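You operate a simulated robot arm through the tools that you are given. There is no shell and no other tool.

Carry out the task below with a simulated robot arm. There is one attempt and no reset: what you move stays moved.

TASK
Put two scoops of red beads from the bead tray beside the round box into the box's empty cell.
Fine: turn its lid to that cell and shut again; use the orange-handled scoop and put it back. Where these are worked on the way, their far stop is far enough and under half their travel is too little: lid of the round box.

It is judged by the outcome, as a careful person would: the job done as asked, and still so three seconds after it is handed in. It fails if anything else is knocked over, pushed out of place, dropped, spilled or broken. A push-on lid holds only when it is set on centred and level and pressed home; a screw cap is set on level and turned clockwise until tight.

THE ROBOT
A 6-joint arm with a two-finger gripper, fixed in place. Base frame: the origin is at the foot of the arm, x ahead of it, y to its left, z up; the work surface is at about z = 0. Units: m, degrees, N and s.
With the tool pointing down near the work surface it reaches from about 0.24 to 0.62 m from the base axis. Its first joint turns from -66.0 to 66.0 degrees. Payload 1.37 kg.
Tool frame: the origin (TCP) lies between the finger pads and is the grasp point; the fingertips stand 0.022 m ahead of it; z points along the fingers, y is the line along which they close. The gripper opens to 0.092 m. The gripper's body begins 0.065 m behind the TCP.
Orientation is that of the tool frame in the base frame, as a unit quaternion [w, x, y, z]. With the fingers straight down and closing along the base's y, the tool's x points along the base's -x, its y along +y and its z along -z.

THE INTERFACE
- The arm moves only by the tool step_arm. Its argument "commands" is a list of rows, each an object (a shift or turn left out is 0, a gripper value left out holds the last) with "slide": the shift along the tool's x, y, z in m, a list of three; "delta_rot": the turn, a rotation vector about the tool's x, y, z in degrees, a list of three; "hand": the closure in counts, from 0 (fully open) to 255 (shut). In form: [{"slide": [x, y, z], "delta_rot": [ax, ay, az], "hand": hand}, ...]. A call has 1 to 20 rows; each row shifts and turns the commanded pose from where the row before left it, along the tool's axes as they then stand. Each row takes 0.2 s and may step no farther than 0.05 m and 8.6 degrees from the row before; otherwise, or with a gripper value out of range, the whole call is refused. Where a pose cannot be reached the arm comes as near as it can. A force on the tool above 40 N (or 10 N above the force at the start of the call, whichever is more), or a blocked arm, ends the call early, and 0.2 s more pass. The fingers move at their own pace and stop on an object; they squeeze with about 26 N. The grip force told is the motor's: it shows also when the fingers shut on nothing. Time passes only in rows, and 0.2 s behind the last, so rows that do not move let the fingers close. It gives the time, the measured TCP pose, the force on the tool (base axes), the opening and the grip force at its end, in the units of the frame above (readings bear some noise), with the torque about the TCP (base axes, N m) and any sound that the robot's microphone picked up.
- Cameras (640 x 400 px; columns grow to the right, rows downward): "scene" is fixed at [0.0367, -0.4341, 0.5835]; the picture's right is [0.76, -0.65, 0.00], its down [-0.38, -0.44, -0.82] and it looks along [0.53, 0.62, -0.57] (base axes); focal length 343 px, centre (320, 200). "wrist" rides on the gripper at [0.071, 0.019, -0.102] in the tool frame; the picture's right is [-0.26, 0.96, 0.00], its down [-0.75, -0.20, -0.62] and it looks along [-0.60, -0.16, 0.78] (tool axes); focal length 280 px, centre (320, 200). There is no depth. A picture from a camera that has moved, and an enlarged one, comes with that camera's place and axes in the base frame and with its lens.
- camera(camera): a new picture of that camera. The clock stands still meanwhile.
- close_up(camera, box): a new picture of the part [left, top, right, bottom] of that camera's present view, enlarged. The clock stands still meanwhile.
- hand_in(): hands the job in; it is judged then, once.

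Nothing tells you positions but the pictures and the camera data. Unless the task says otherwise, let go and move clear before handing in.

The tools are called after ">>>" as name(argument=value, ...) on one line, values as JSON. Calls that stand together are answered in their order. step_arm: Moves the arm, as the interface text tells. Its arguments: {"type":"object","properties":{"commands":{"type":"array","items":{"type":"object","properties":{"slide":{"type":"array","items":{"type":"number"}},"delta_rot":{"type":"array","items":{"type":"number"}},"hand":{"type":"number"}}}}},"required":["commands"]} The other tools are called the same way: camera (camera) takes a picture; close_up (camera, box) takes an enlarged picture of a part of a camera's view; hand_in () hands the job in.

At the start:

```text
clock: 0.0
tool_pos: [0.3817, -0.1572, 0.343]
orientation: [0.002, 0.001, 1.0, 0.0]
contact_force: [-0.5, 0.5, 0.7]
wrist_torque: [-0.01, 0.03, -0.02]
finger_gap: 0.0922
finger_force: 0.2
```

scene: 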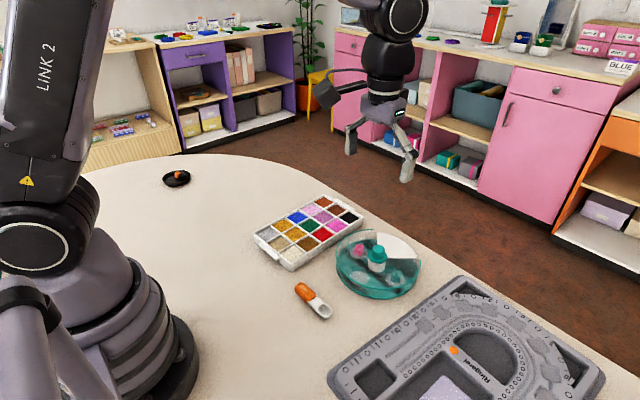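
wrist: 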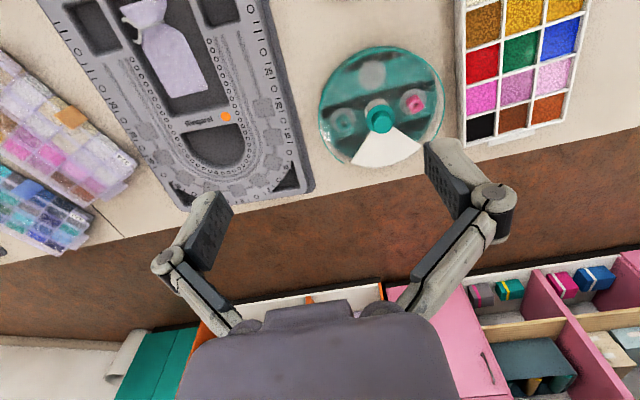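

I see a bead tray with many cells, a round teal box with a transparent lid and a knob, and an orange-handled scoop on the table. I'll look closer at each before moving.

>>> close_up(camera="scene", box=[240, 180, 440, 330])

>>> close_up(camera="wrist", box=[300, 0, 620, 200])

>>> close_up(camera="scene", box=[280, 270, 350, 330])

```text
2.67 times, centred on (340, 255) of scene
camera zoom: at [0.0367, -0.4341, 0.5835], right [0.76, -0.65, 0.0], down [-0.38, -0.44, -0.82], along [0.53, 0.62, -0.57], focal length 914 px, centre (267, 53)
```

zoom: 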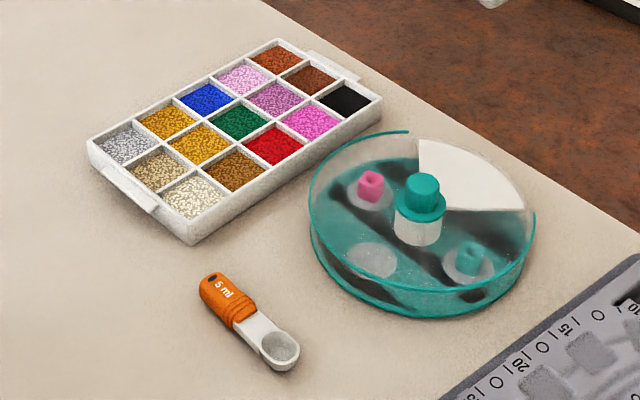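

```text
2.00 times, centred on (460, 100) of wrist
camera zoom: at [0.3123, -0.1381, 0.4438], right [0.26, 0.96, 0.0], down [0.75, -0.21, 0.63], along [0.61, -0.17, -0.78], focal length 561 px, centre (40, 400)
```

zoom: 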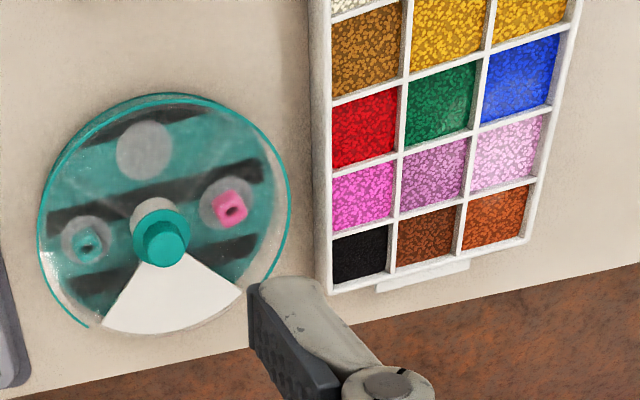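

```text
6.67 times, centred on (315, 300) of scene
camera zoom: at [0.0367, -0.4341, 0.5835], right [0.76, -0.65, 0.0], down [-0.38, -0.44, -0.82], along [0.53, 0.62, -0.57], focal length 2285 px, centre (353, -467)
```

zoom: 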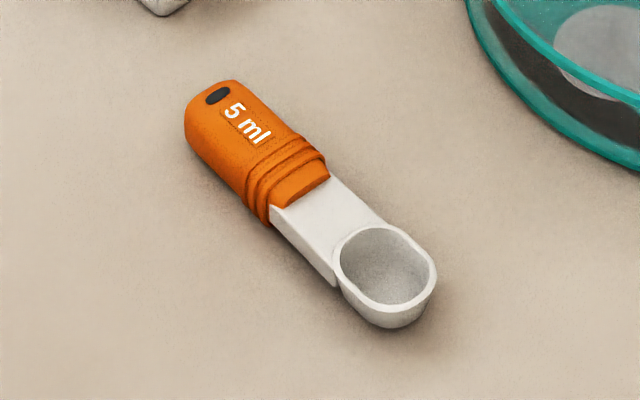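

The box seems to have a clear lid with a sector (white area) and a centre knob at about (0.495, -0.096, 0.055); the scoop lies along y near (0.323, -0.03 to -0.12) and the red cell is near (0.47, 0.06). I'll move the wrist camera closer to the box to see the lid and cells.

>>> step_arm(commands=[{"slide": [-0.004, 0.0174, 0.034]}, {"slide": [-0.004, 0.0174, 0.034]}, {"slide": [-0.004, 0.0174, 0.034]}, {"slide": [-0.004, 0.0174, 0.034]}, {"slide": [-0.004, 0.0174, 0.034]}, {}])

>>> camera(camera="wrist")

>>> camera(camera="scene")

```text
clock: 1.4
tool_pos: [0.4034, -0.0706, 0.1727]
orientation: [0.002, 0.001, 1.0, 0.0]
contact_force: [0.0, -0.7, 0.9]
wrist_torque: [-0.01, 0.01, 0.03]
finger_gap: 0.0921
finger_force: 0.0
```

```text
taken
camera wrist: at [0.3335, -0.0515, 0.2728], right [0.26, 0.96, 0.0], down [0.75, -0.21, 0.63], along [0.6, -0.17, -0.78], focal length 280 px, centre (320, 200)
```

wrist: 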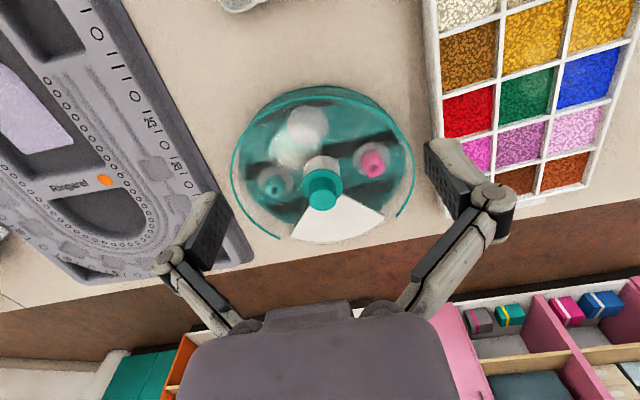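

```text
taken
```

scene: 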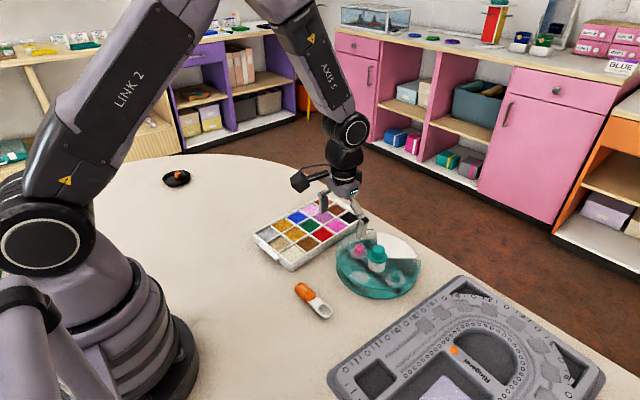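

>>> close_up(camera="wrist", box=[220, 70, 430, 260])

>>> close_up(camera="scene", box=[325, 220, 435, 310])

```text
2.11 times, centred on (325, 165) of wrist
camera zoom: at [0.3335, -0.0515, 0.2728], right [0.26, 0.96, 0.0], down [0.75, -0.21, 0.63], along [0.6, -0.17, -0.78], focal length 590 px, centre (310, 274)
```

zoom: 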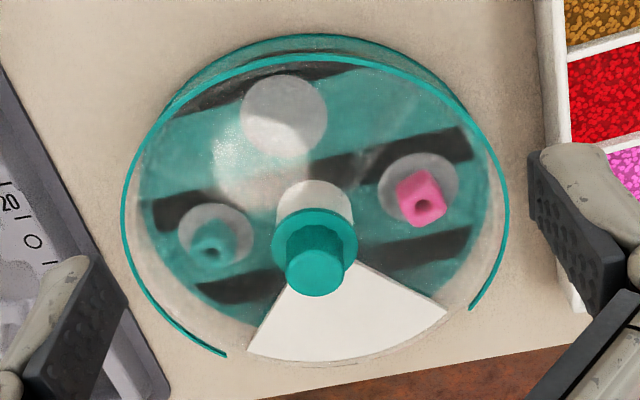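

```text
4.44 times, centred on (380, 265) of scene
camera zoom: at [0.0367, -0.4341, 0.5835], right [0.76, -0.65, 0.0], down [-0.38, -0.44, -0.82], along [0.53, 0.62, -0.57], focal length 1524 px, centre (53, -89)
```

zoom: 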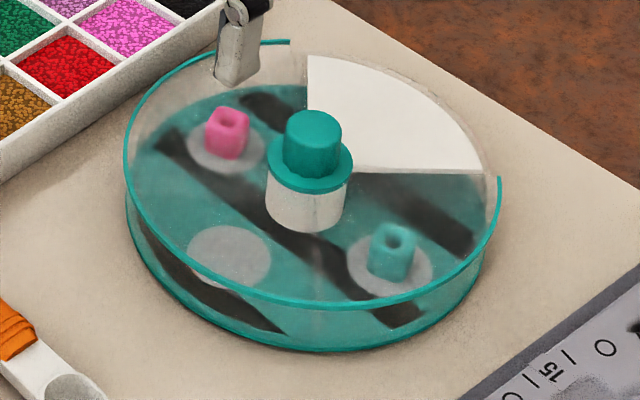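

The empty cell is on the near side (-x, disc at about (0.441, -0.095)), opposite the white sector where the lid's opening now rests. I'll move the open gripper above the centre knob to measure it better.

>>> step_arm(commands=[{"slide": [-0.031, -0.0078, 0.0177]}, {"slide": [-0.031, -0.0078, 0.0177]}, {"slide": [-0.031, -0.0078, 0.0177]}, {}])

>>> camera(camera="wrist")

>>> close_up(camera="scene", box=[325, 190, 435, 310])

```text
clock: 2.4
tool_pos: [0.4985, -0.0968, 0.119]
orientation: [0.0, 0.001, 1.0, 0.0]
contact_force: [0.5, 0.9, -0.2]
wrist_torque: [-0.01, 0.0, -0.02]
finger_gap: 0.0919
finger_force: 0.0
```

```text
taken
camera wrist: at [0.4283, -0.0765, 0.2202], right [0.26, 0.96, 0.0], down [0.75, -0.21, 0.63], along [0.6, -0.17, -0.78], focal length 280 px, centre (320, 200)
```

wrist: 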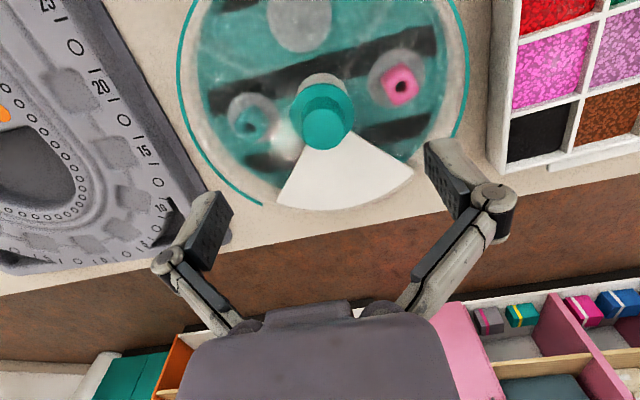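

```text
3.33 times, centred on (380, 250) of scene
camera zoom: at [0.0367, -0.4341, 0.5835], right [0.76, -0.65, 0.0], down [-0.38, -0.44, -0.82], along [0.53, 0.62, -0.57], focal length 1143 px, centre (120, 33)
```

zoom: 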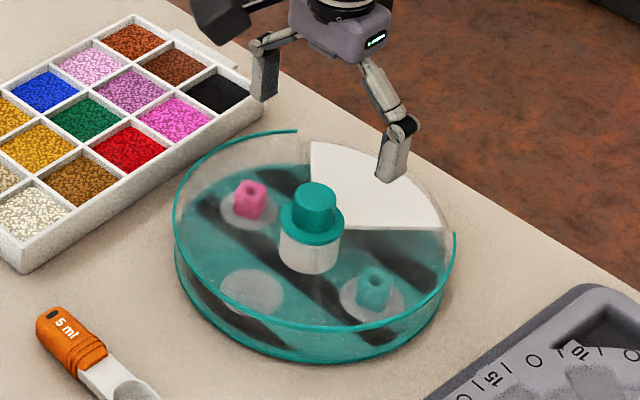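

The knob is at about (0.499, -0.095) with its top near z = 0.06; the gripper is almost centred over it. I'll descend in small steps with the fingers open.

>>> step_arm(commands=[{"slide": [0.0, 0.0015, 0.016]}, {"slide": [0.0, 0.0, 0.016]}, {"slide": [0.0, 0.0, 0.015]}, {}])

>>> camera(camera="wrist")

>>> close_up(camera="scene", box=[325, 190, 435, 310])

```text
clock: 3.4
tool_pos: [0.4962, -0.093, 0.0732]
orientation: [0.001, 0.001, 1.0, 0.0]
contact_force: [0.2, 0.3, -0.1]
wrist_torque: [0.0, -0.02, 0.0]
finger_gap: 0.0918
finger_force: 0.0
```

```text
taken
camera wrist: at [0.4266, -0.0737, 0.1732], right [0.26, 0.96, 0.0], down [0.75, -0.21, 0.63], along [0.61, -0.17, -0.78], focal length 280 px, centre (320, 200)
```

wrist: 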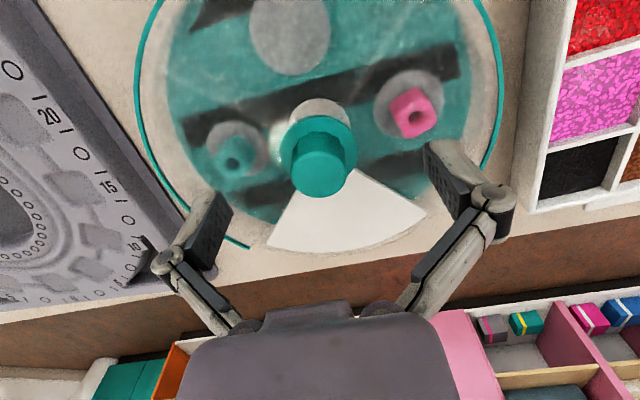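

```text
3.33 times, centred on (380, 250) of scene
camera zoom: at [0.0367, -0.4341, 0.5835], right [0.76, -0.65, 0.0], down [-0.38, -0.44, -0.82], along [0.53, 0.62, -0.57], focal length 1143 px, centre (120, 33)
```

zoom: 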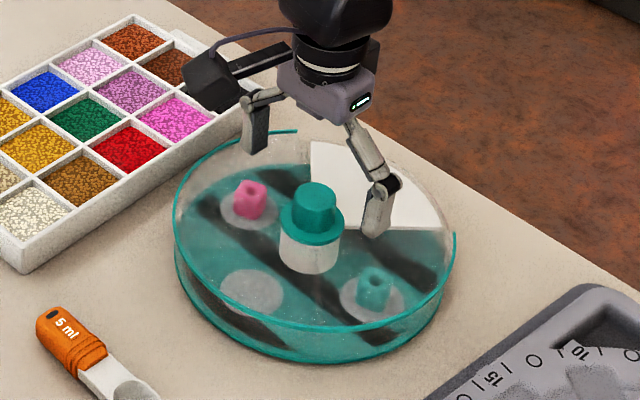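

The fingers straddle the knob nicely. I'll lower another 8 mm, nudge 2 mm forward and close on the cap.

>>> step_arm(commands=[{"slide": [-0.002, -0.0005, 0.008]}, {}, {"hand": 255}, {"hand": 255}, {"hand": 255}, {"hand": 255}, {"hand": 255}, {"hand": 255}])

>>> camera(camera="wrist")

>>> close_up(camera="scene", box=[325, 190, 435, 310])

```text
clock: 5.2
tool_pos: [0.4978, -0.0951, 0.0656]
orientation: [0.003, 0.0, 1.0, 0.0]
contact_force: [-0.8, -7.4, 3.0]
wrist_torque: [-0.15, 0.03, -0.01]
finger_gap: 0.0272
finger_force: 25.5
```

```text
taken
camera wrist: at [0.4285, -0.0744, 0.1658], right [0.26, 0.96, 0.0], down [0.75, -0.21, 0.63], along [0.61, -0.17, -0.78], focal length 280 px, centre (320, 200)
```

wrist: 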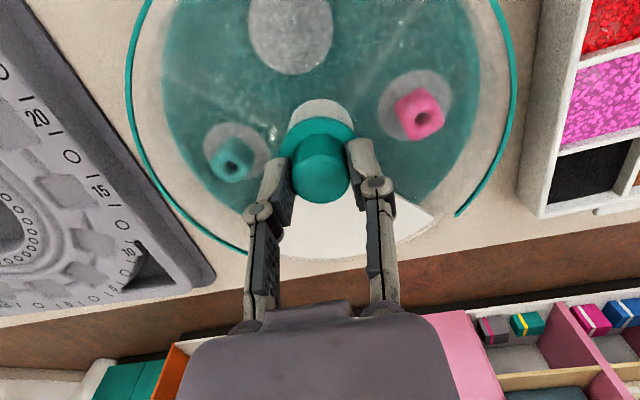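

```text
3.33 times, centred on (380, 250) of scene
camera zoom: at [0.0366, -0.4341, 0.5835], right [0.76, -0.65, 0.0], down [-0.38, -0.44, -0.82], along [0.53, 0.62, -0.57], focal length 1143 px, centre (120, 33)
```

zoom: 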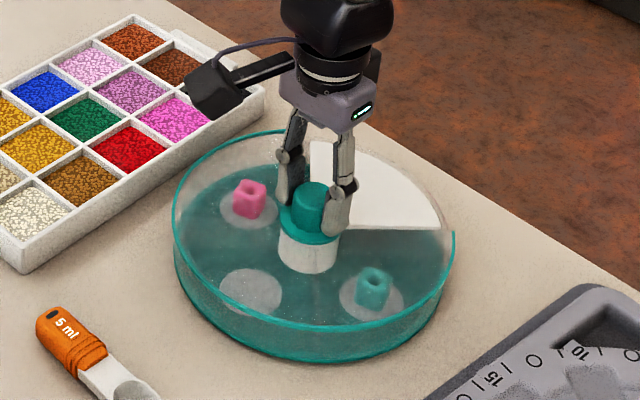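

I hold the knob (27 mm) with a slight side load of 7 N in -y. I'll ease that off by nudging 1 mm in -y.

>>> step_arm(commands=[{"slide": [0.0, -0.001, 0.0], "hand": 255}, {"hand": 255}])

```text
clock: 5.8
tool_pos: [0.4982, -0.0952, 0.0654]
orientation: [0.002, 0.001, 1.0, 0.0]
contact_force: [-0.4, 2.4, 1.2]
wrist_torque: [0.06, -0.19, 0.01]
finger_gap: 0.0274
finger_force: 25.8
```

The side load is nearly gone. Now I'll try turning the knob clockwise (from above) a little and watch torque.

>>> step_arm(commands=[{"delta_rot": [0, 0, 4], "hand": 255}, {"delta_rot": [0, 0, 4], "hand": 255}, {"delta_rot": [0, 0, 4], "hand": 255}, {"hand": 255}])

>>> close_up(camera="scene", box=[325, 190, 435, 310])

```text
clock: 6.8
tool_pos: [0.4993, -0.096, 0.0644]
orientation: [0.001, 0.106, 0.994, 0.0]
contact_force: [1.0, -0.1, 0.5]
wrist_torque: [-0.05, -0.13, -0.02]
finger_gap: 0.0269
finger_force: 26.0
```

```text
3.33 times, centred on (380, 250) of scene
camera zoom: at [0.0367, -0.4341, 0.5835], right [0.76, -0.65, 0.0], down [-0.38, -0.44, -0.82], along [0.53, 0.62, -0.57], focal length 1143 px, centre (120, 33)
```

zoom: 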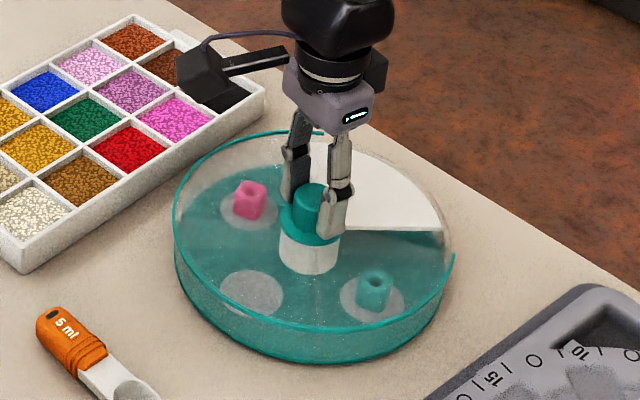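

The lid turned freely clockwise with the knob while the white sector and box stayed still. I'll continue turning toward the near (empty) cell.

>>> step_arm(commands=[{"delta_rot": [0, 0, 8], "hand": 255}, {"delta_rot": [0, 0, 8], "hand": 255}, {"delta_rot": [0, 0, 8], "hand": 255}, {"delta_rot": [0, 0, 8], "hand": 255}, {"delta_rot": [0, 0, 8], "hand": 255}, {"delta_rot": [0, 0, 8], "hand": 255}, {"hand": 255}])

>>> close_up(camera="scene", box=[325, 190, 435, 310])

```text
clock: 8.4
tool_pos: [0.4972, -0.0949, 0.0647]
orientation: [0.001, 0.502, 0.865, 0.001]
contact_force: [2.2, -2.2, 0.1]
wrist_torque: [-0.26, -0.23, -0.01]
finger_gap: 0.0272
finger_force: 26.2
```

```text
3.33 times, centred on (380, 250) of scene
camera zoom: at [0.0367, -0.4341, 0.5835], right [0.76, -0.65, 0.0], down [-0.38, -0.44, -0.82], along [0.53, 0.62, -0.57], focal length 1143 px, centre (120, 33)
```

zoom: 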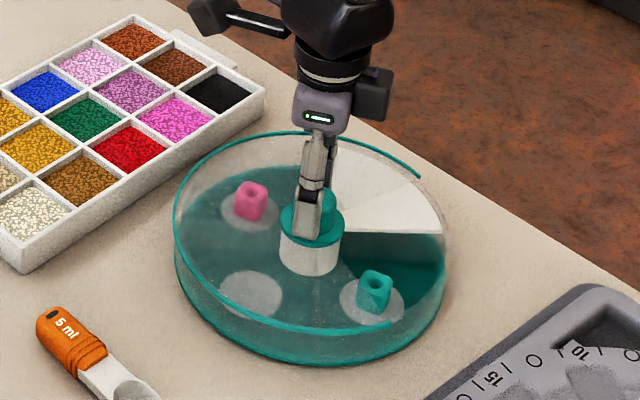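

The lid has turned 60° and the opening now shows over the teal bead's cell. I'll carry on clockwise.

>>> step_arm(commands=[{"delta_rot": [0, 0, 8], "hand": 255}, {"delta_rot": [0, 0, 8], "hand": 255}, {"delta_rot": [0, 0, 8], "hand": 255}, {"delta_rot": [0, 0, 8], "hand": 255}, {"delta_rot": [0, 0, 8], "hand": 255}, {"delta_rot": [0, 0, 8], "hand": 255}, {"delta_rot": [0, 0, 8], "hand": 255}, {"hand": 255}])

>>> close_up(camera="scene", box=[325, 190, 435, 310])

```text
clock: 10.2
tool_pos: [0.497, -0.0949, 0.0647]
orientation: [0.001, 0.849, 0.528, 0.001]
contact_force: [-1.3, -0.9, 0.7]
wrist_torque: [-0.21, 0.06, 0.0]
finger_gap: 0.0272
finger_force: 25.9
```

```text
3.33 times, centred on (380, 250) of scene
camera zoom: at [0.0367, -0.4341, 0.5835], right [0.76, -0.65, 0.0], down [-0.38, -0.44, -0.82], along [0.53, 0.62, -0.57], focal length 1143 px, centre (120, 33)
```

zoom: 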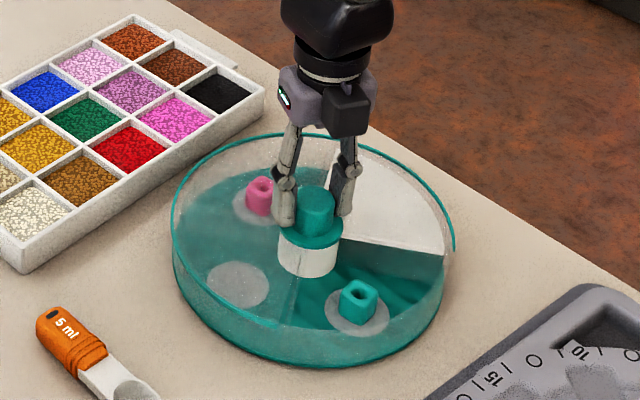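

The last stretch also turned the box body about 12° clockwise, so I may have met a stop or some drag. I'll look closely before doing anything more.

>>> close_up(camera="scene", box=[335, 225, 425, 310])

>>> camera(camera="wrist")

>>> camera(camera="scene")

```text
4.71 times, centred on (380, 268) of scene
camera zoom: at [0.0367, -0.4341, 0.5835], right [0.76, -0.65, 0.0], down [-0.38, -0.44, -0.82], along [0.53, 0.62, -0.57], focal length 1613 px, centre (38, -118)
```

zoom: 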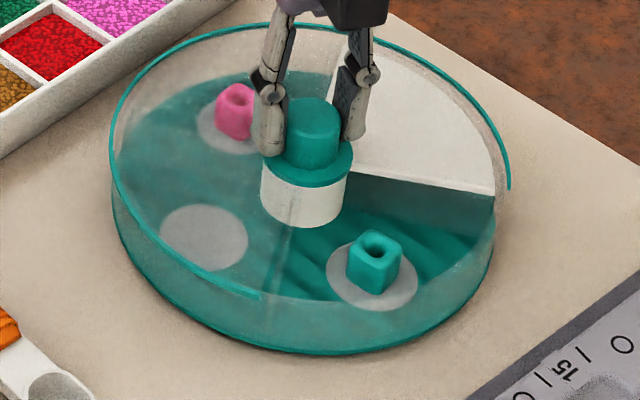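

```text
taken
camera wrist: at [0.5475, -0.0392, 0.1661], right [0.75, -0.66, 0.0], down [-0.52, -0.58, 0.62], along [-0.41, -0.47, -0.78], focal length 280 px, centre (320, 200)
```

wrist: 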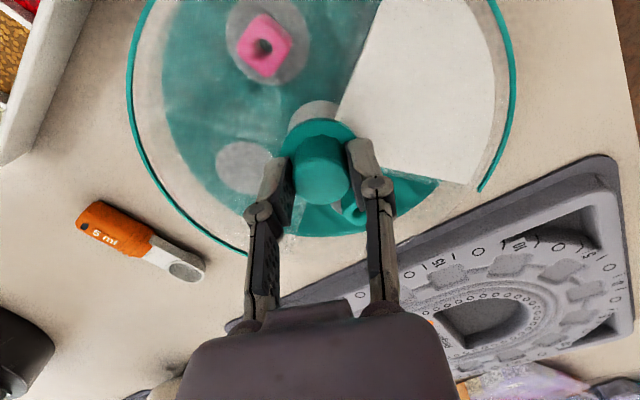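

```text
taken
```

scene: 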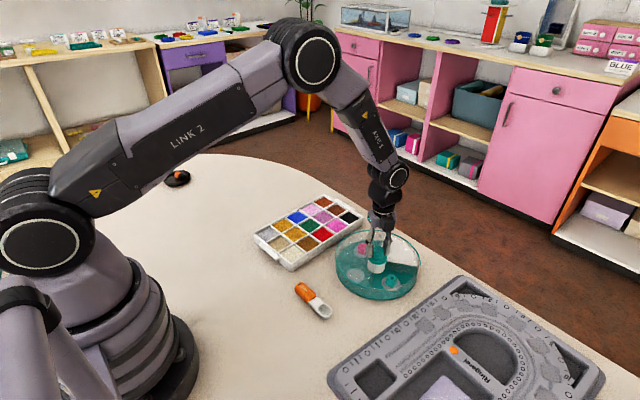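

The lid hit a stop about 90° clockwise (opening over the teal bead's cell), so the empty cell must be reached the other way round. I'll turn back counter-clockwise and check that the box body stays put.

>>> step_arm(commands=[{"delta_rot": [0, 0, -8], "hand": 255}, {"delta_rot": [0, 0, -8], "hand": 255}, {"delta_rot": [0, 0, -8], "hand": 255}, {"delta_rot": [0, 0, -8], "hand": 255}, {"delta_rot": [0, 0, -8], "hand": 255}, {"hand": 255}])

>>> close_up(camera="scene", box=[335, 225, 425, 310])

```text
clock: 11.6
tool_pos: [0.4982, -0.0948, 0.0658]
orientation: [0.002, 0.616, 0.788, 0.0]
contact_force: [-0.7, 0.1, -0.7]
wrist_torque: [0.06, 0.0, 0.02]
finger_gap: 0.0271
finger_force: 25.8
```

```text
4.71 times, centred on (380, 268) of scene
camera zoom: at [0.0367, -0.4341, 0.5835], right [0.76, -0.65, 0.0], down [-0.38, -0.44, -0.82], along [0.53, 0.62, -0.57], focal length 1613 px, centre (38, -118)
```

zoom: 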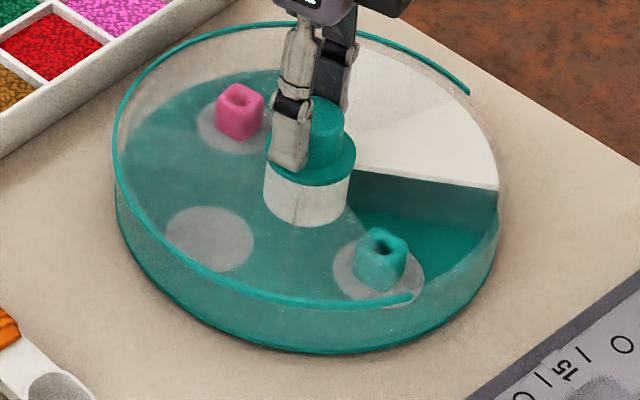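

The lid turns back with the body nearly still. I'll continue counter-clockwise past home.

>>> step_arm(commands=[{"delta_rot": [0, 0, -8], "hand": 255}, {"delta_rot": [0, 0, -8], "hand": 255}, {"delta_rot": [0, 0, -8], "hand": 255}, {"delta_rot": [0, 0, -8], "hand": 255}, {"delta_rot": [0, 0, -8], "hand": 255}, {"delta_rot": [0, 0, -8], "hand": 255}, {"delta_rot": [0, 0, -8], "hand": 255}, {"delta_rot": [0, 0, -8], "hand": 255}, {"hand": 255}])

>>> close_up(camera="scene", box=[335, 225, 425, 310])

```text
clock: 13.6
tool_pos: [0.4991, -0.0935, 0.0651]
orientation: [0.001, 0.105, 0.995, 0.0]
contact_force: [0.2, 0.9, -0.3]
wrist_torque: [0.08, 0.08, 0.03]
finger_gap: 0.0271
finger_force: 25.6
```

```text
4.71 times, centred on (380, 268) of scene
camera zoom: at [0.0367, -0.4341, 0.5835], right [0.76, -0.65, 0.0], down [-0.38, -0.44, -0.82], along [0.53, 0.62, -0.57], focal length 1613 px, centre (38, -118)
```

zoom: 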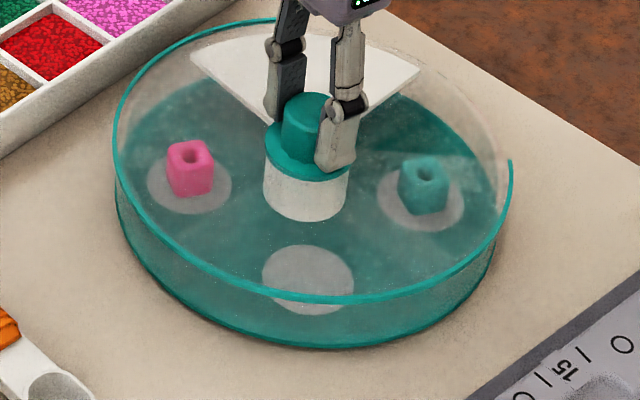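

The body of the box has been dragged about 44° counter-clockwise with the lid, because the box sits lightly on the table. I'll press down a little on the knob so the body grips the table while the lid turns.

>>> step_arm(commands=[{"slide": [0, 0, 0.001], "hand": 255}, {"hand": 255}])

```text
clock: 14.2
tool_pos: [0.4973, -0.0948, 0.0648]
orientation: [0.001, 0.105, 0.994, 0.0]
contact_force: [-8.1, -0.8, 11.3]
wrist_torque: [0.07, 0.34, 0.02]
finger_gap: 0.0271
finger_force: 26.5
```

Pressing 1 mm gives 11 N down, plus 8 N sideways; I'll take out the sideways load and then try turning 24° clockwise under this press.

>>> step_arm(commands=[{"slide": [0.0008, 0, 0], "hand": 255}, {"delta_rot": [0, 0, 6], "hand": 255}, {"delta_rot": [0, 0, 6], "hand": 255}, {"delta_rot": [0, 0, 6], "hand": 255}, {"delta_rot": [0, 0, 6], "hand": 255}, {"hand": 255}])

>>> close_up(camera="scene", box=[335, 225, 425, 310])

```text
clock: 15.6
tool_pos: [0.4988, -0.0941, 0.0657]
orientation: [0.005, 0.31, 0.951, 0.001]
contact_force: [9.9, 12.3, 18.2]
wrist_torque: [0.27, -0.22, 0.05]
finger_gap: 0.0271
finger_force: 25.7
```

```text
4.71 times, centred on (380, 268) of scene
camera zoom: at [0.0366, -0.4341, 0.5835], right [0.76, -0.65, 0.0], down [-0.38, -0.44, -0.82], along [0.53, 0.62, -0.57], focal length 1613 px, centre (38, -118)
```

zoom: 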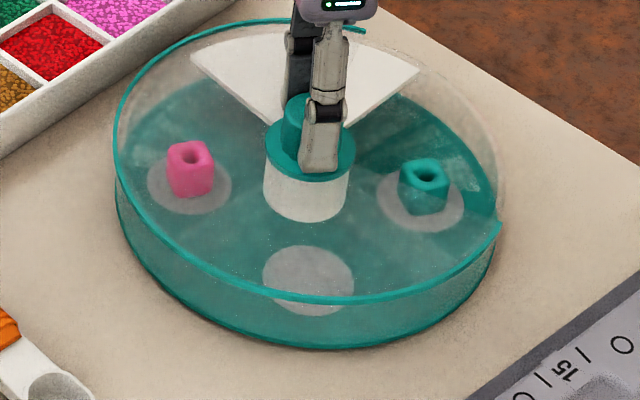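

Pressing works: the body stayed still and the lid turned 24°. I'll take out the sideways load and continue clockwise to test for the stop beyond the teal cell.

>>> step_arm(commands=[{"slide": [0, 0.0012, -0.0003], "hand": 255}, {"delta_rot": [0, 0, 6], "hand": 255}, {"delta_rot": [0, 0, 6], "hand": 255}, {"delta_rot": [0, 0, 6], "hand": 255}, {"delta_rot": [0, 0, 6], "hand": 255}])

>>> close_up(camera="scene", box=[335, 225, 425, 310])

```text
clock: 16.8
tool_pos: [0.4973, -0.0925, 0.0645]
orientation: [0.001, 0.501, 0.865, 0.0]
contact_force: [12.6, 1.2, 10.7]
wrist_torque: [0.05, -0.29, 0.24]
finger_gap: 0.0274
finger_force: 25.8
```

```text
4.71 times, centred on (380, 268) of scene
camera zoom: at [0.0366, -0.4341, 0.5835], right [0.76, -0.65, 0.0], down [-0.38, -0.44, -0.82], along [0.53, 0.62, -0.57], focal length 1613 px, centre (38, -118)
```

zoom: 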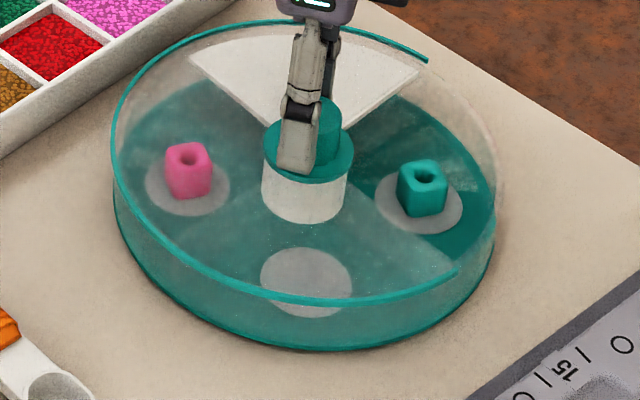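

The opening is again squarely over the teal cell and torque has risen to 0.24 N·m, pointing to a stop or detent there. I'll push 6° more to see.

>>> step_arm(commands=[{"slide": [-0.0, 0.0004, 0.0], "delta_rot": [0, 0, 3], "hand": 255}, {"delta_rot": [0, 0, 3], "hand": 255}])

>>> close_up(camera="scene", box=[335, 225, 425, 310])

```text
clock: 17.4
tool_pos: [0.4973, -0.0919, 0.0635]
orientation: [0.0, 0.546, 0.837, 0.0]
contact_force: [6.4, 6.8, 7.0]
wrist_torque: [0.09, -0.18, 0.17]
finger_gap: 0.0273
finger_force: 26.1
```

```text
4.71 times, centred on (380, 268) of scene
camera zoom: at [0.0366, -0.4341, 0.5835], right [0.76, -0.65, 0.0], down [-0.38, -0.44, -0.82], along [0.53, 0.62, -0.57], focal length 1613 px, centre (38, -118)
```

zoom: 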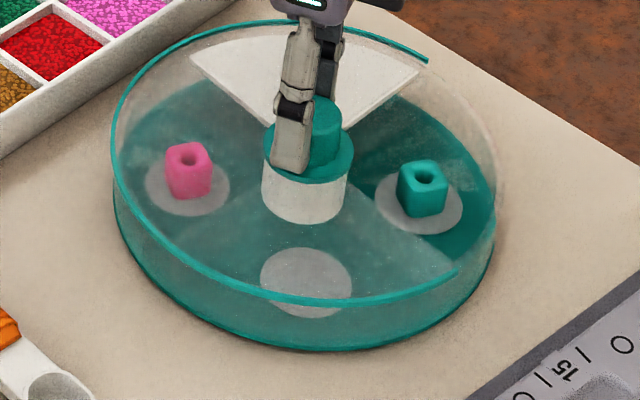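

That's a firm stop at the teal cell, so the lid must go counter-clockwise to the empty cell. First I'll use this stop, without pressing, to turn the body back clockwise toward its original orientation.

>>> step_arm(commands=[{"slide": [0, 0.0008, -0.0007], "hand": 255}, {"hand": 255}])

```text
clock: 18.0
tool_pos: [0.4972, -0.0931, 0.0646]
orientation: [-0.001, 0.546, 0.838, 0.0]
contact_force: [-1.4, 2.2, 0.0]
wrist_torque: [0.63, 0.43, 0.04]
finger_gap: 0.0271
finger_force: 25.3
```

>>> step_arm(commands=[{"delta_rot": [0, 0, 5], "hand": 255}, {"delta_rot": [0, 0, 5], "hand": 255}, {"delta_rot": [0, 0, 5], "hand": 255}, {"delta_rot": [0, 0, 5], "hand": 255}, {"hand": 255}])

>>> close_up(camera="scene", box=[335, 225, 425, 310])

```text
clock: 19.2
tool_pos: [0.499, -0.0929, 0.0656]
orientation: [0.001, 0.683, 0.73, 0.001]
contact_force: [-0.7, -0.2, -4.9]
wrist_torque: [-0.01, 0.0, -0.01]
finger_gap: 0.0272
finger_force: 26.1
```

```text
4.71 times, centred on (380, 268) of scene
camera zoom: at [0.0367, -0.4341, 0.5835], right [0.76, -0.65, 0.0], down [-0.38, -0.44, -0.82], along [0.53, 0.62, -0.57], focal length 1613 px, centre (38, -118)
```

zoom: 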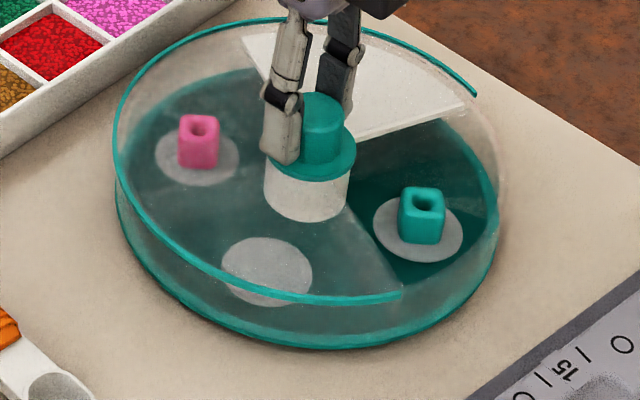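

The body is turning back clockwise; the tool is lifting slightly (-5 N), so I'll lower 0.4 mm and continue about 25°.

>>> step_arm(commands=[{"slide": [0, 0, 0.0004], "delta_rot": [0, 0, 5], "hand": 255}, {"delta_rot": [0, 0, 5], "hand": 255}, {"delta_rot": [0, 0, 5], "hand": 255}, {"delta_rot": [0, 0, 5], "hand": 255}, {"delta_rot": [0, 0, 5], "hand": 255}, {"hand": 255}])

>>> close_up(camera="scene", box=[335, 225, 425, 310])

```text
clock: 20.6
tool_pos: [0.4988, -0.094, 0.0644]
orientation: [0.002, 0.825, 0.565, 0.001]
contact_force: [0.1, -0.2, -4.7]
wrist_torque: [-0.02, -0.03, -0.02]
finger_gap: 0.0269
finger_force: 26.8
```

```text
4.71 times, centred on (380, 268) of scene
camera zoom: at [0.0367, -0.4341, 0.5835], right [0.76, -0.65, 0.0], down [-0.38, -0.44, -0.82], along [0.53, 0.62, -0.57], focal length 1613 px, centre (38, -118)
```

zoom: 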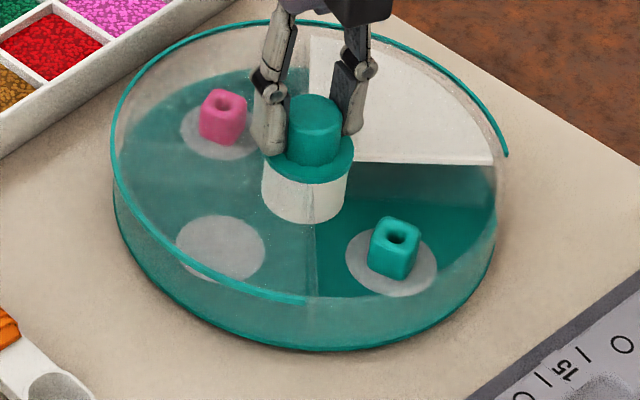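

The body is back within about 2° of its original orientation. Now I'll press down and turn the lid counter-clockwise toward the empty cell.

>>> step_arm(commands=[{"slide": [0, 0, 0.0008], "hand": 255}, {"slide": [0, 0, 0.0008], "hand": 255}, {"hand": 255}])

```text
clock: 21.4
tool_pos: [0.499, -0.093, 0.0639]
orientation: [0.002, 0.825, 0.565, 0.001]
contact_force: [-4.7, -1.1, 10.1]
wrist_torque: [0.19, -0.01, -0.04]
finger_gap: 0.0271
finger_force: 26.1
```

>>> step_arm(commands=[{"slide": [0, -0.0004, 0.0002], "hand": 255}, {"delta_rot": [0, 0, -6], "hand": 255}, {"delta_rot": [0, 0, -6], "hand": 255}, {"delta_rot": [0, 0, -6], "hand": 255}, {"delta_rot": [0, 0, -6], "hand": 255}, {"hand": 255}])

>>> close_up(camera="scene", box=[335, 225, 425, 310])

```text
clock: 22.8
tool_pos: [0.4979, -0.0931, 0.0633]
orientation: [0.0, 0.689, 0.725, 0.0]
contact_force: [-16.9, -3.5, 18.9]
wrist_torque: [-0.13, 0.4, -0.05]
finger_gap: 0.0272
finger_force: 26.2
```

```text
4.71 times, centred on (380, 268) of scene
camera zoom: at [0.0365, -0.4341, 0.5835], right [0.76, -0.65, 0.0], down [-0.38, -0.44, -0.82], along [0.53, 0.62, -0.57], focal length 1613 px, centre (38, -118)
```

zoom: 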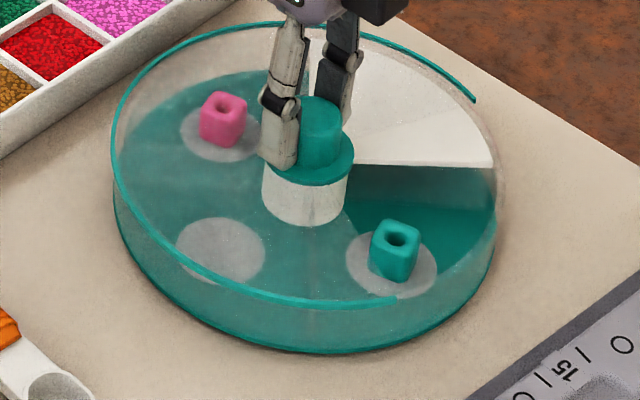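

The body stays put. Sideways load is 17 N along the closing axis, so I'll relieve it, then continue.

>>> step_arm(commands=[{"slide": [0, -0.0014, -0.0003], "hand": 255}, {"hand": 255}])

```text
clock: 23.4
tool_pos: [0.4986, -0.0928, 0.0629]
orientation: [0.002, 0.689, 0.725, 0.001]
contact_force: [-2.5, -1.2, 2.5]
wrist_torque: [0.09, 0.06, -0.03]
finger_gap: 0.0272
finger_force: 25.8
```

>>> step_arm(commands=[{"slide": [0, -0.0002, 0.0006], "hand": 255}, {"delta_rot": [0, 0, -6], "hand": 255}, {"delta_rot": [0, 0, -6], "hand": 255}, {"delta_rot": [0, 0, -6], "hand": 255}, {"delta_rot": [0, 0, -6], "hand": 255}, {"hand": 255}])

>>> close_up(camera="scene", box=[335, 225, 425, 310])

```text
clock: 24.8
tool_pos: [0.4968, -0.0937, 0.0629]
orientation: [0.0, 0.523, 0.852, 0.0]
contact_force: [-14.8, 0.2, 16.2]
wrist_torque: [-0.08, 0.37, -0.05]
finger_gap: 0.0274
finger_force: 26.5
```

```text
4.71 times, centred on (380, 268) of scene
camera zoom: at [0.0366, -0.4341, 0.5835], right [0.76, -0.65, 0.0], down [-0.38, -0.44, -0.82], along [0.53, 0.62, -0.57], focal length 1613 px, centre (38, -118)
```

zoom: 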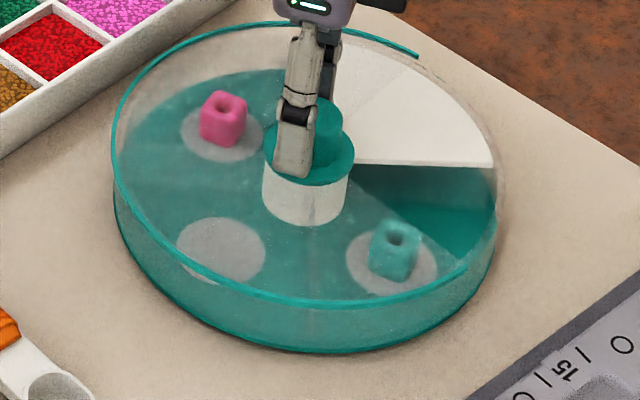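

>>> step_arm(commands=[{"slide": [0.0004, -0.001, -0.0001], "hand": 255}, {"delta_rot": [0, 0, -6], "hand": 255}, {"delta_rot": [0, 0, -6], "hand": 255}, {"delta_rot": [0, 0, -6], "hand": 255}, {"delta_rot": [0, 0, -6], "hand": 255}, {"hand": 255}])

>>> close_up(camera="scene", box=[335, 225, 425, 310])

```text
clock: 26.2
tool_pos: [0.4971, -0.0936, 0.0627]
orientation: [0.002, 0.334, 0.943, 0.0]
contact_force: [-3.0, 0.4, -0.3]
wrist_torque: [-0.06, -0.16, 0.0]
finger_gap: 0.0274
finger_force: 25.7
```

```text
4.71 times, centred on (380, 268) of scene
camera zoom: at [0.0367, -0.4341, 0.5835], right [0.76, -0.65, 0.0], down [-0.38, -0.44, -0.82], along [0.53, 0.62, -0.57], focal length 1613 px, centre (38, -118)
```

zoom: 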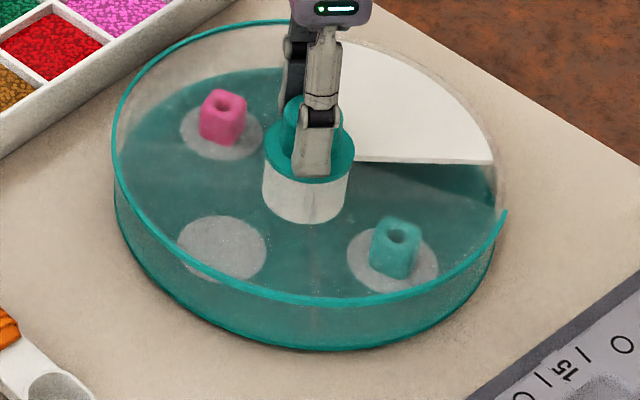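

>>> step_arm(commands=[{"slide": [0.0004, -0.0003, 0.0009], "hand": 255}, {"delta_rot": [0, 0, -6], "hand": 255}, {"delta_rot": [0, 0, -6], "hand": 255}, {"delta_rot": [0, 0, -6], "hand": 255}, {"delta_rot": [0, 0, -6], "hand": 255}, {"hand": 255}])

>>> close_up(camera="scene", box=[335, 225, 425, 310])

```text
clock: 27.6
tool_pos: [0.4966, -0.0938, 0.0616]
orientation: [0.003, 0.131, 0.991, -0.001]
contact_force: [8.2, 0.2, 7.3]
wrist_torque: [0.15, 0.43, 0.01]
finger_gap: 0.0275
finger_force: 25.8
```

```text
4.71 times, centred on (380, 268) of scene
camera zoom: at [0.0366, -0.4341, 0.5835], right [0.76, -0.65, 0.0], down [-0.38, -0.44, -0.82], along [0.53, 0.62, -0.57], focal length 1613 px, centre (38, -118)
```

zoom: 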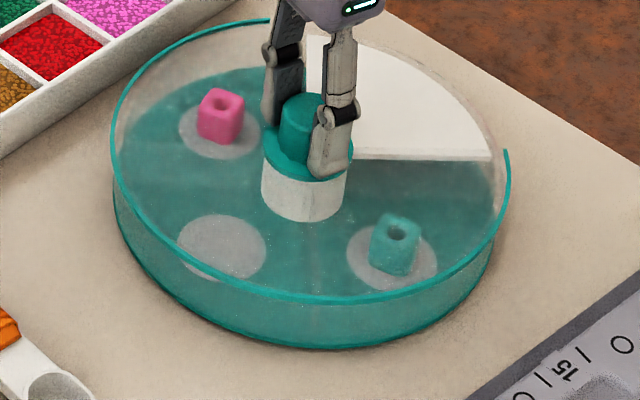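

The lid has come back past home. I'll continue counter-clockwise beyond home toward the pink and empty cells.

>>> step_arm(commands=[{"slide": [-0.0006, 0, 0.0001], "hand": 255}, {"delta_rot": [0, 0, -6], "hand": 255}, {"delta_rot": [0, 0, -6], "hand": 255}, {"delta_rot": [0, 0, -6], "hand": 255}, {"delta_rot": [0, 0, -6], "hand": 255}, {"hand": 255}])

>>> close_up(camera="scene", box=[335, 225, 425, 310])

```text
clock: 29.0
tool_pos: [0.497, -0.0949, 0.0611]
orientation: [0.002, -0.077, 0.997, -0.001]
contact_force: [2.2, -15.3, 13.0]
wrist_torque: [-0.38, -0.02, -0.09]
finger_gap: 0.0274
finger_force: 26.0
```

```text
4.71 times, centred on (380, 268) of scene
camera zoom: at [0.0366, -0.4341, 0.5835], right [0.76, -0.65, 0.0], down [-0.38, -0.44, -0.82], along [0.53, 0.62, -0.57], focal length 1613 px, centre (38, -118)
```

zoom: 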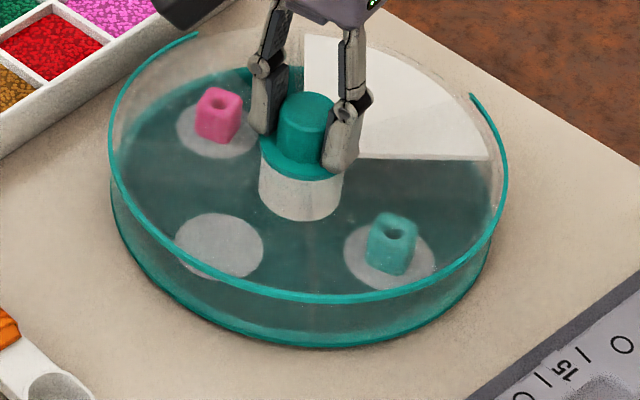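

The lid passes home freely counter-clockwise. I'll relieve the sideways load and go on.

>>> step_arm(commands=[{"slide": [0, -0.0014, 0.0], "hand": 255}, {"hand": 255}])

```text
clock: 29.6
tool_pos: [0.496, -0.0937, 0.0617]
orientation: [0.001, -0.078, 0.997, 0.0]
contact_force: [-1.9, 2.1, 15.6]
wrist_torque: [0.09, -0.26, 0.0]
finger_gap: 0.027
finger_force: 25.8
```

>>> step_arm(commands=[{"slide": [0, -0.0005, -0.0004], "hand": 255}, {"delta_rot": [0, 0, -6], "hand": 255}, {"delta_rot": [0, 0, -6], "hand": 255}, {"delta_rot": [0, 0, -6], "hand": 255}, {"delta_rot": [0, 0, -6], "hand": 255}, {"hand": 255}])

>>> close_up(camera="scene", box=[335, 225, 425, 310])

```text
clock: 31.0
tool_pos: [0.4956, -0.0949, 0.0616]
orientation: [0.003, -0.283, 0.959, -0.001]
contact_force: [3.1, 6.2, 4.0]
wrist_torque: [0.23, -0.15, 0.03]
finger_gap: 0.0269
finger_force: 26.4
```

```text
4.71 times, centred on (380, 268) of scene
camera zoom: at [0.0366, -0.4341, 0.5835], right [0.76, -0.65, 0.0], down [-0.38, -0.44, -0.82], along [0.53, 0.62, -0.57], focal length 1613 px, centre (38, -118)
```

zoom: 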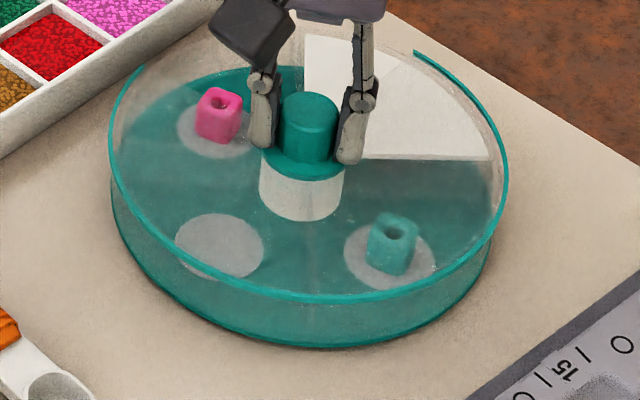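

>>> step_arm(commands=[{"slide": [0, 0.0003, 0.0004], "hand": 255}, {"delta_rot": [0, 0, -6], "hand": 255}, {"delta_rot": [0, 0, -6], "hand": 255}, {"delta_rot": [0, 0, -6], "hand": 255}, {"delta_rot": [0, 0, -6], "hand": 255}, {"hand": 255}])

>>> close_up(camera="scene", box=[335, 225, 425, 310])

```text
clock: 32.4
tool_pos: [0.4966, -0.0969, 0.0614]
orientation: [0.0, -0.476, 0.879, 0.0]
contact_force: [-4.0, -10.2, 10.8]
wrist_torque: [0.05, -0.08, -0.02]
finger_gap: 0.0275
finger_force: 26.0
```

```text
4.71 times, centred on (380, 268) of scene
camera zoom: at [0.0366, -0.4341, 0.5835], right [0.76, -0.65, 0.0], down [-0.38, -0.44, -0.82], along [0.53, 0.62, -0.57], focal length 1613 px, centre (38, -118)
```

zoom: 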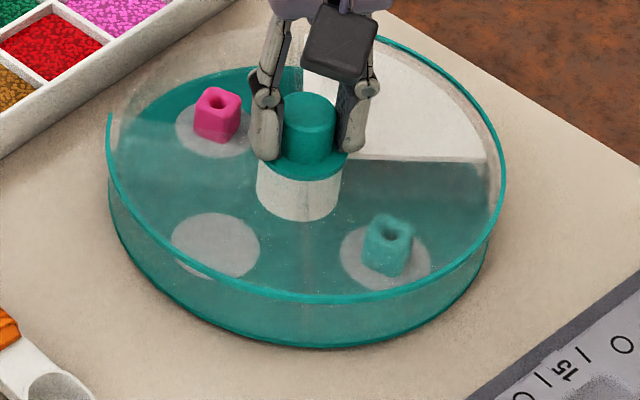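

>>> step_arm(commands=[{"slide": [0.001, -0.0002, 0.0], "hand": 255}, {"hand": 255}])

```text
clock: 33.0
tool_pos: [0.4961, -0.0956, 0.0617]
orientation: [0.002, -0.476, 0.879, -0.001]
contact_force: [-2.7, 1.7, 14.4]
wrist_torque: [-0.25, 0.29, -0.03]
finger_gap: 0.027
finger_force: 26.3
```

>>> step_arm(commands=[{"slide": [0.0003, 0.0, -0.0003], "hand": 255}, {"delta_rot": [0, 0, -6], "hand": 255}, {"delta_rot": [0, 0, -6], "hand": 255}, {"delta_rot": [0, 0, -6], "hand": 255}, {"delta_rot": [0, 0, -6], "hand": 255}, {"hand": 255}])

>>> close_up(camera="scene", box=[335, 225, 425, 310])

```text
clock: 34.4
tool_pos: [0.4959, -0.0974, 0.0618]
orientation: [0.001, -0.648, 0.761, -0.001]
contact_force: [4.5, -2.1, 2.0]
wrist_torque: [0.07, -0.12, -0.04]
finger_gap: 0.0271
finger_force: 26.5
```

```text
4.71 times, centred on (380, 268) of scene
camera zoom: at [0.0366, -0.4341, 0.5835], right [0.76, -0.65, 0.0], down [-0.38, -0.44, -0.82], along [0.53, 0.62, -0.57], focal length 1613 px, centre (38, -118)
```

zoom: 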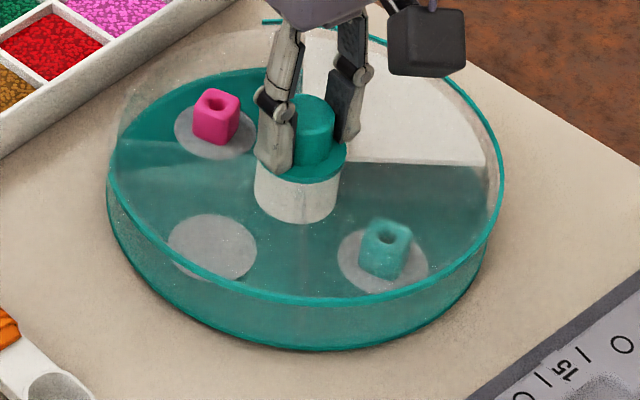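

The opening is now over the pink bead's cell and still turning freely. I'll continue.

>>> step_arm(commands=[{"slide": [0.0, -0.0002, 0.0006], "hand": 255}, {"delta_rot": [0, 0, -6], "hand": 255}, {"delta_rot": [0, 0, -6], "hand": 255}, {"delta_rot": [0, 0, -6], "hand": 255}, {"delta_rot": [0, 0, -6], "hand": 255}, {"hand": 255}])

>>> close_up(camera="scene", box=[335, 225, 425, 310])

```text
clock: 35.8
tool_pos: [0.4961, -0.0965, 0.0619]
orientation: [-0.001, 0.794, -0.608, 0.003]
contact_force: [3.1, 1.4, 7.1]
wrist_torque: [0.2, -0.04, 0.01]
finger_gap: 0.0274
finger_force: 25.7
```

```text
4.71 times, centred on (380, 268) of scene
camera zoom: at [0.0366, -0.4341, 0.5835], right [0.76, -0.65, 0.0], down [-0.38, -0.44, -0.82], along [0.53, 0.62, -0.57], focal length 1613 px, centre (38, -118)
```

zoom: 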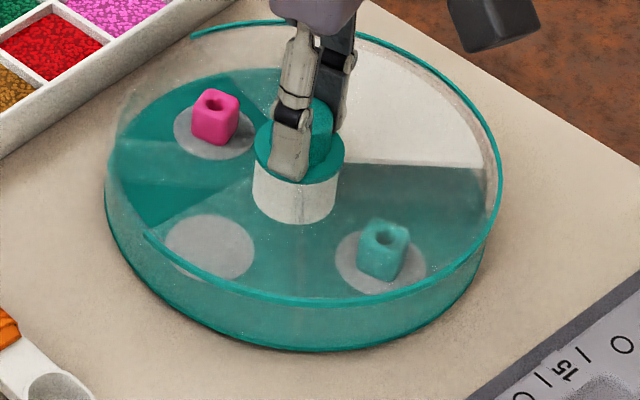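

>>> step_arm(commands=[{"slide": [0.0, 0.0002, 0.0], "hand": 255}, {"delta_rot": [0, 0, -6], "hand": 255}, {"delta_rot": [0, 0, -6], "hand": 255}, {"delta_rot": [0, 0, -6], "hand": 255}, {"delta_rot": [0, 0, -6], "hand": 255}, {"hand": 255}])

>>> close_up(camera="scene", box=[335, 225, 425, 310])

```text
clock: 37.2
tool_pos: [0.4958, -0.0959, 0.0618]
orientation: [0.0, 0.902, -0.431, 0.001]
contact_force: [2.5, 3.8, 5.9]
wrist_torque: [0.08, 0.0, -0.03]
finger_gap: 0.0271
finger_force: 26.0
```

```text
4.71 times, centred on (380, 268) of scene
camera zoom: at [0.0366, -0.4341, 0.5835], right [0.76, -0.65, 0.0], down [-0.38, -0.44, -0.82], along [0.53, 0.62, -0.57], focal length 1613 px, centre (38, -118)
```

zoom: 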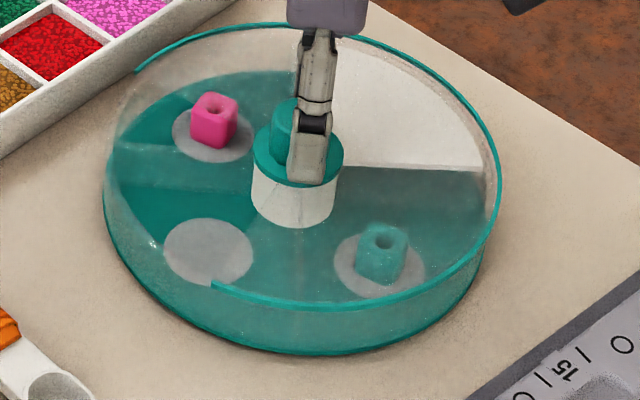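

>>> step_arm(commands=[{"delta_rot": [0, 0, -6], "hand": 255}, {"delta_rot": [0, 0, -6], "hand": 255}, {"delta_rot": [0, 0, -6], "hand": 255}, {"delta_rot": [0, 0, -6], "hand": 255}, {"hand": 255}])

>>> close_up(camera="scene", box=[335, 225, 425, 310])

```text
clock: 38.4
tool_pos: [0.4949, -0.0956, 0.0615]
orientation: [0.0, 0.972, -0.233, 0.001]
contact_force: [1.9, -1.7, 1.0]
wrist_torque: [-0.06, 0.05, 0.03]
finger_gap: 0.0273
finger_force: 25.8
```

```text
4.71 times, centred on (380, 268) of scene
camera zoom: at [0.0366, -0.4341, 0.5835], right [0.76, -0.65, 0.0], down [-0.38, -0.44, -0.82], along [0.53, 0.62, -0.57], focal length 1613 px, centre (38, -118)
```

zoom: 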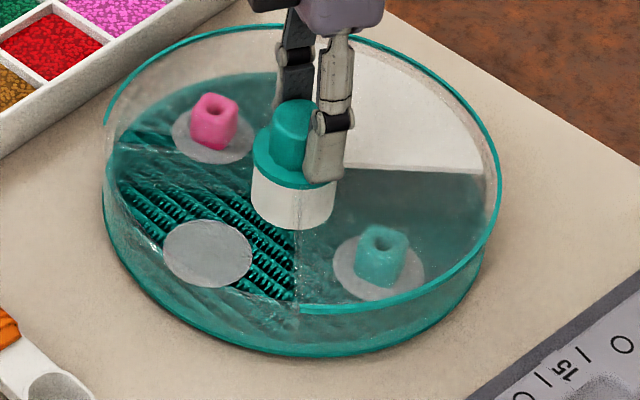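

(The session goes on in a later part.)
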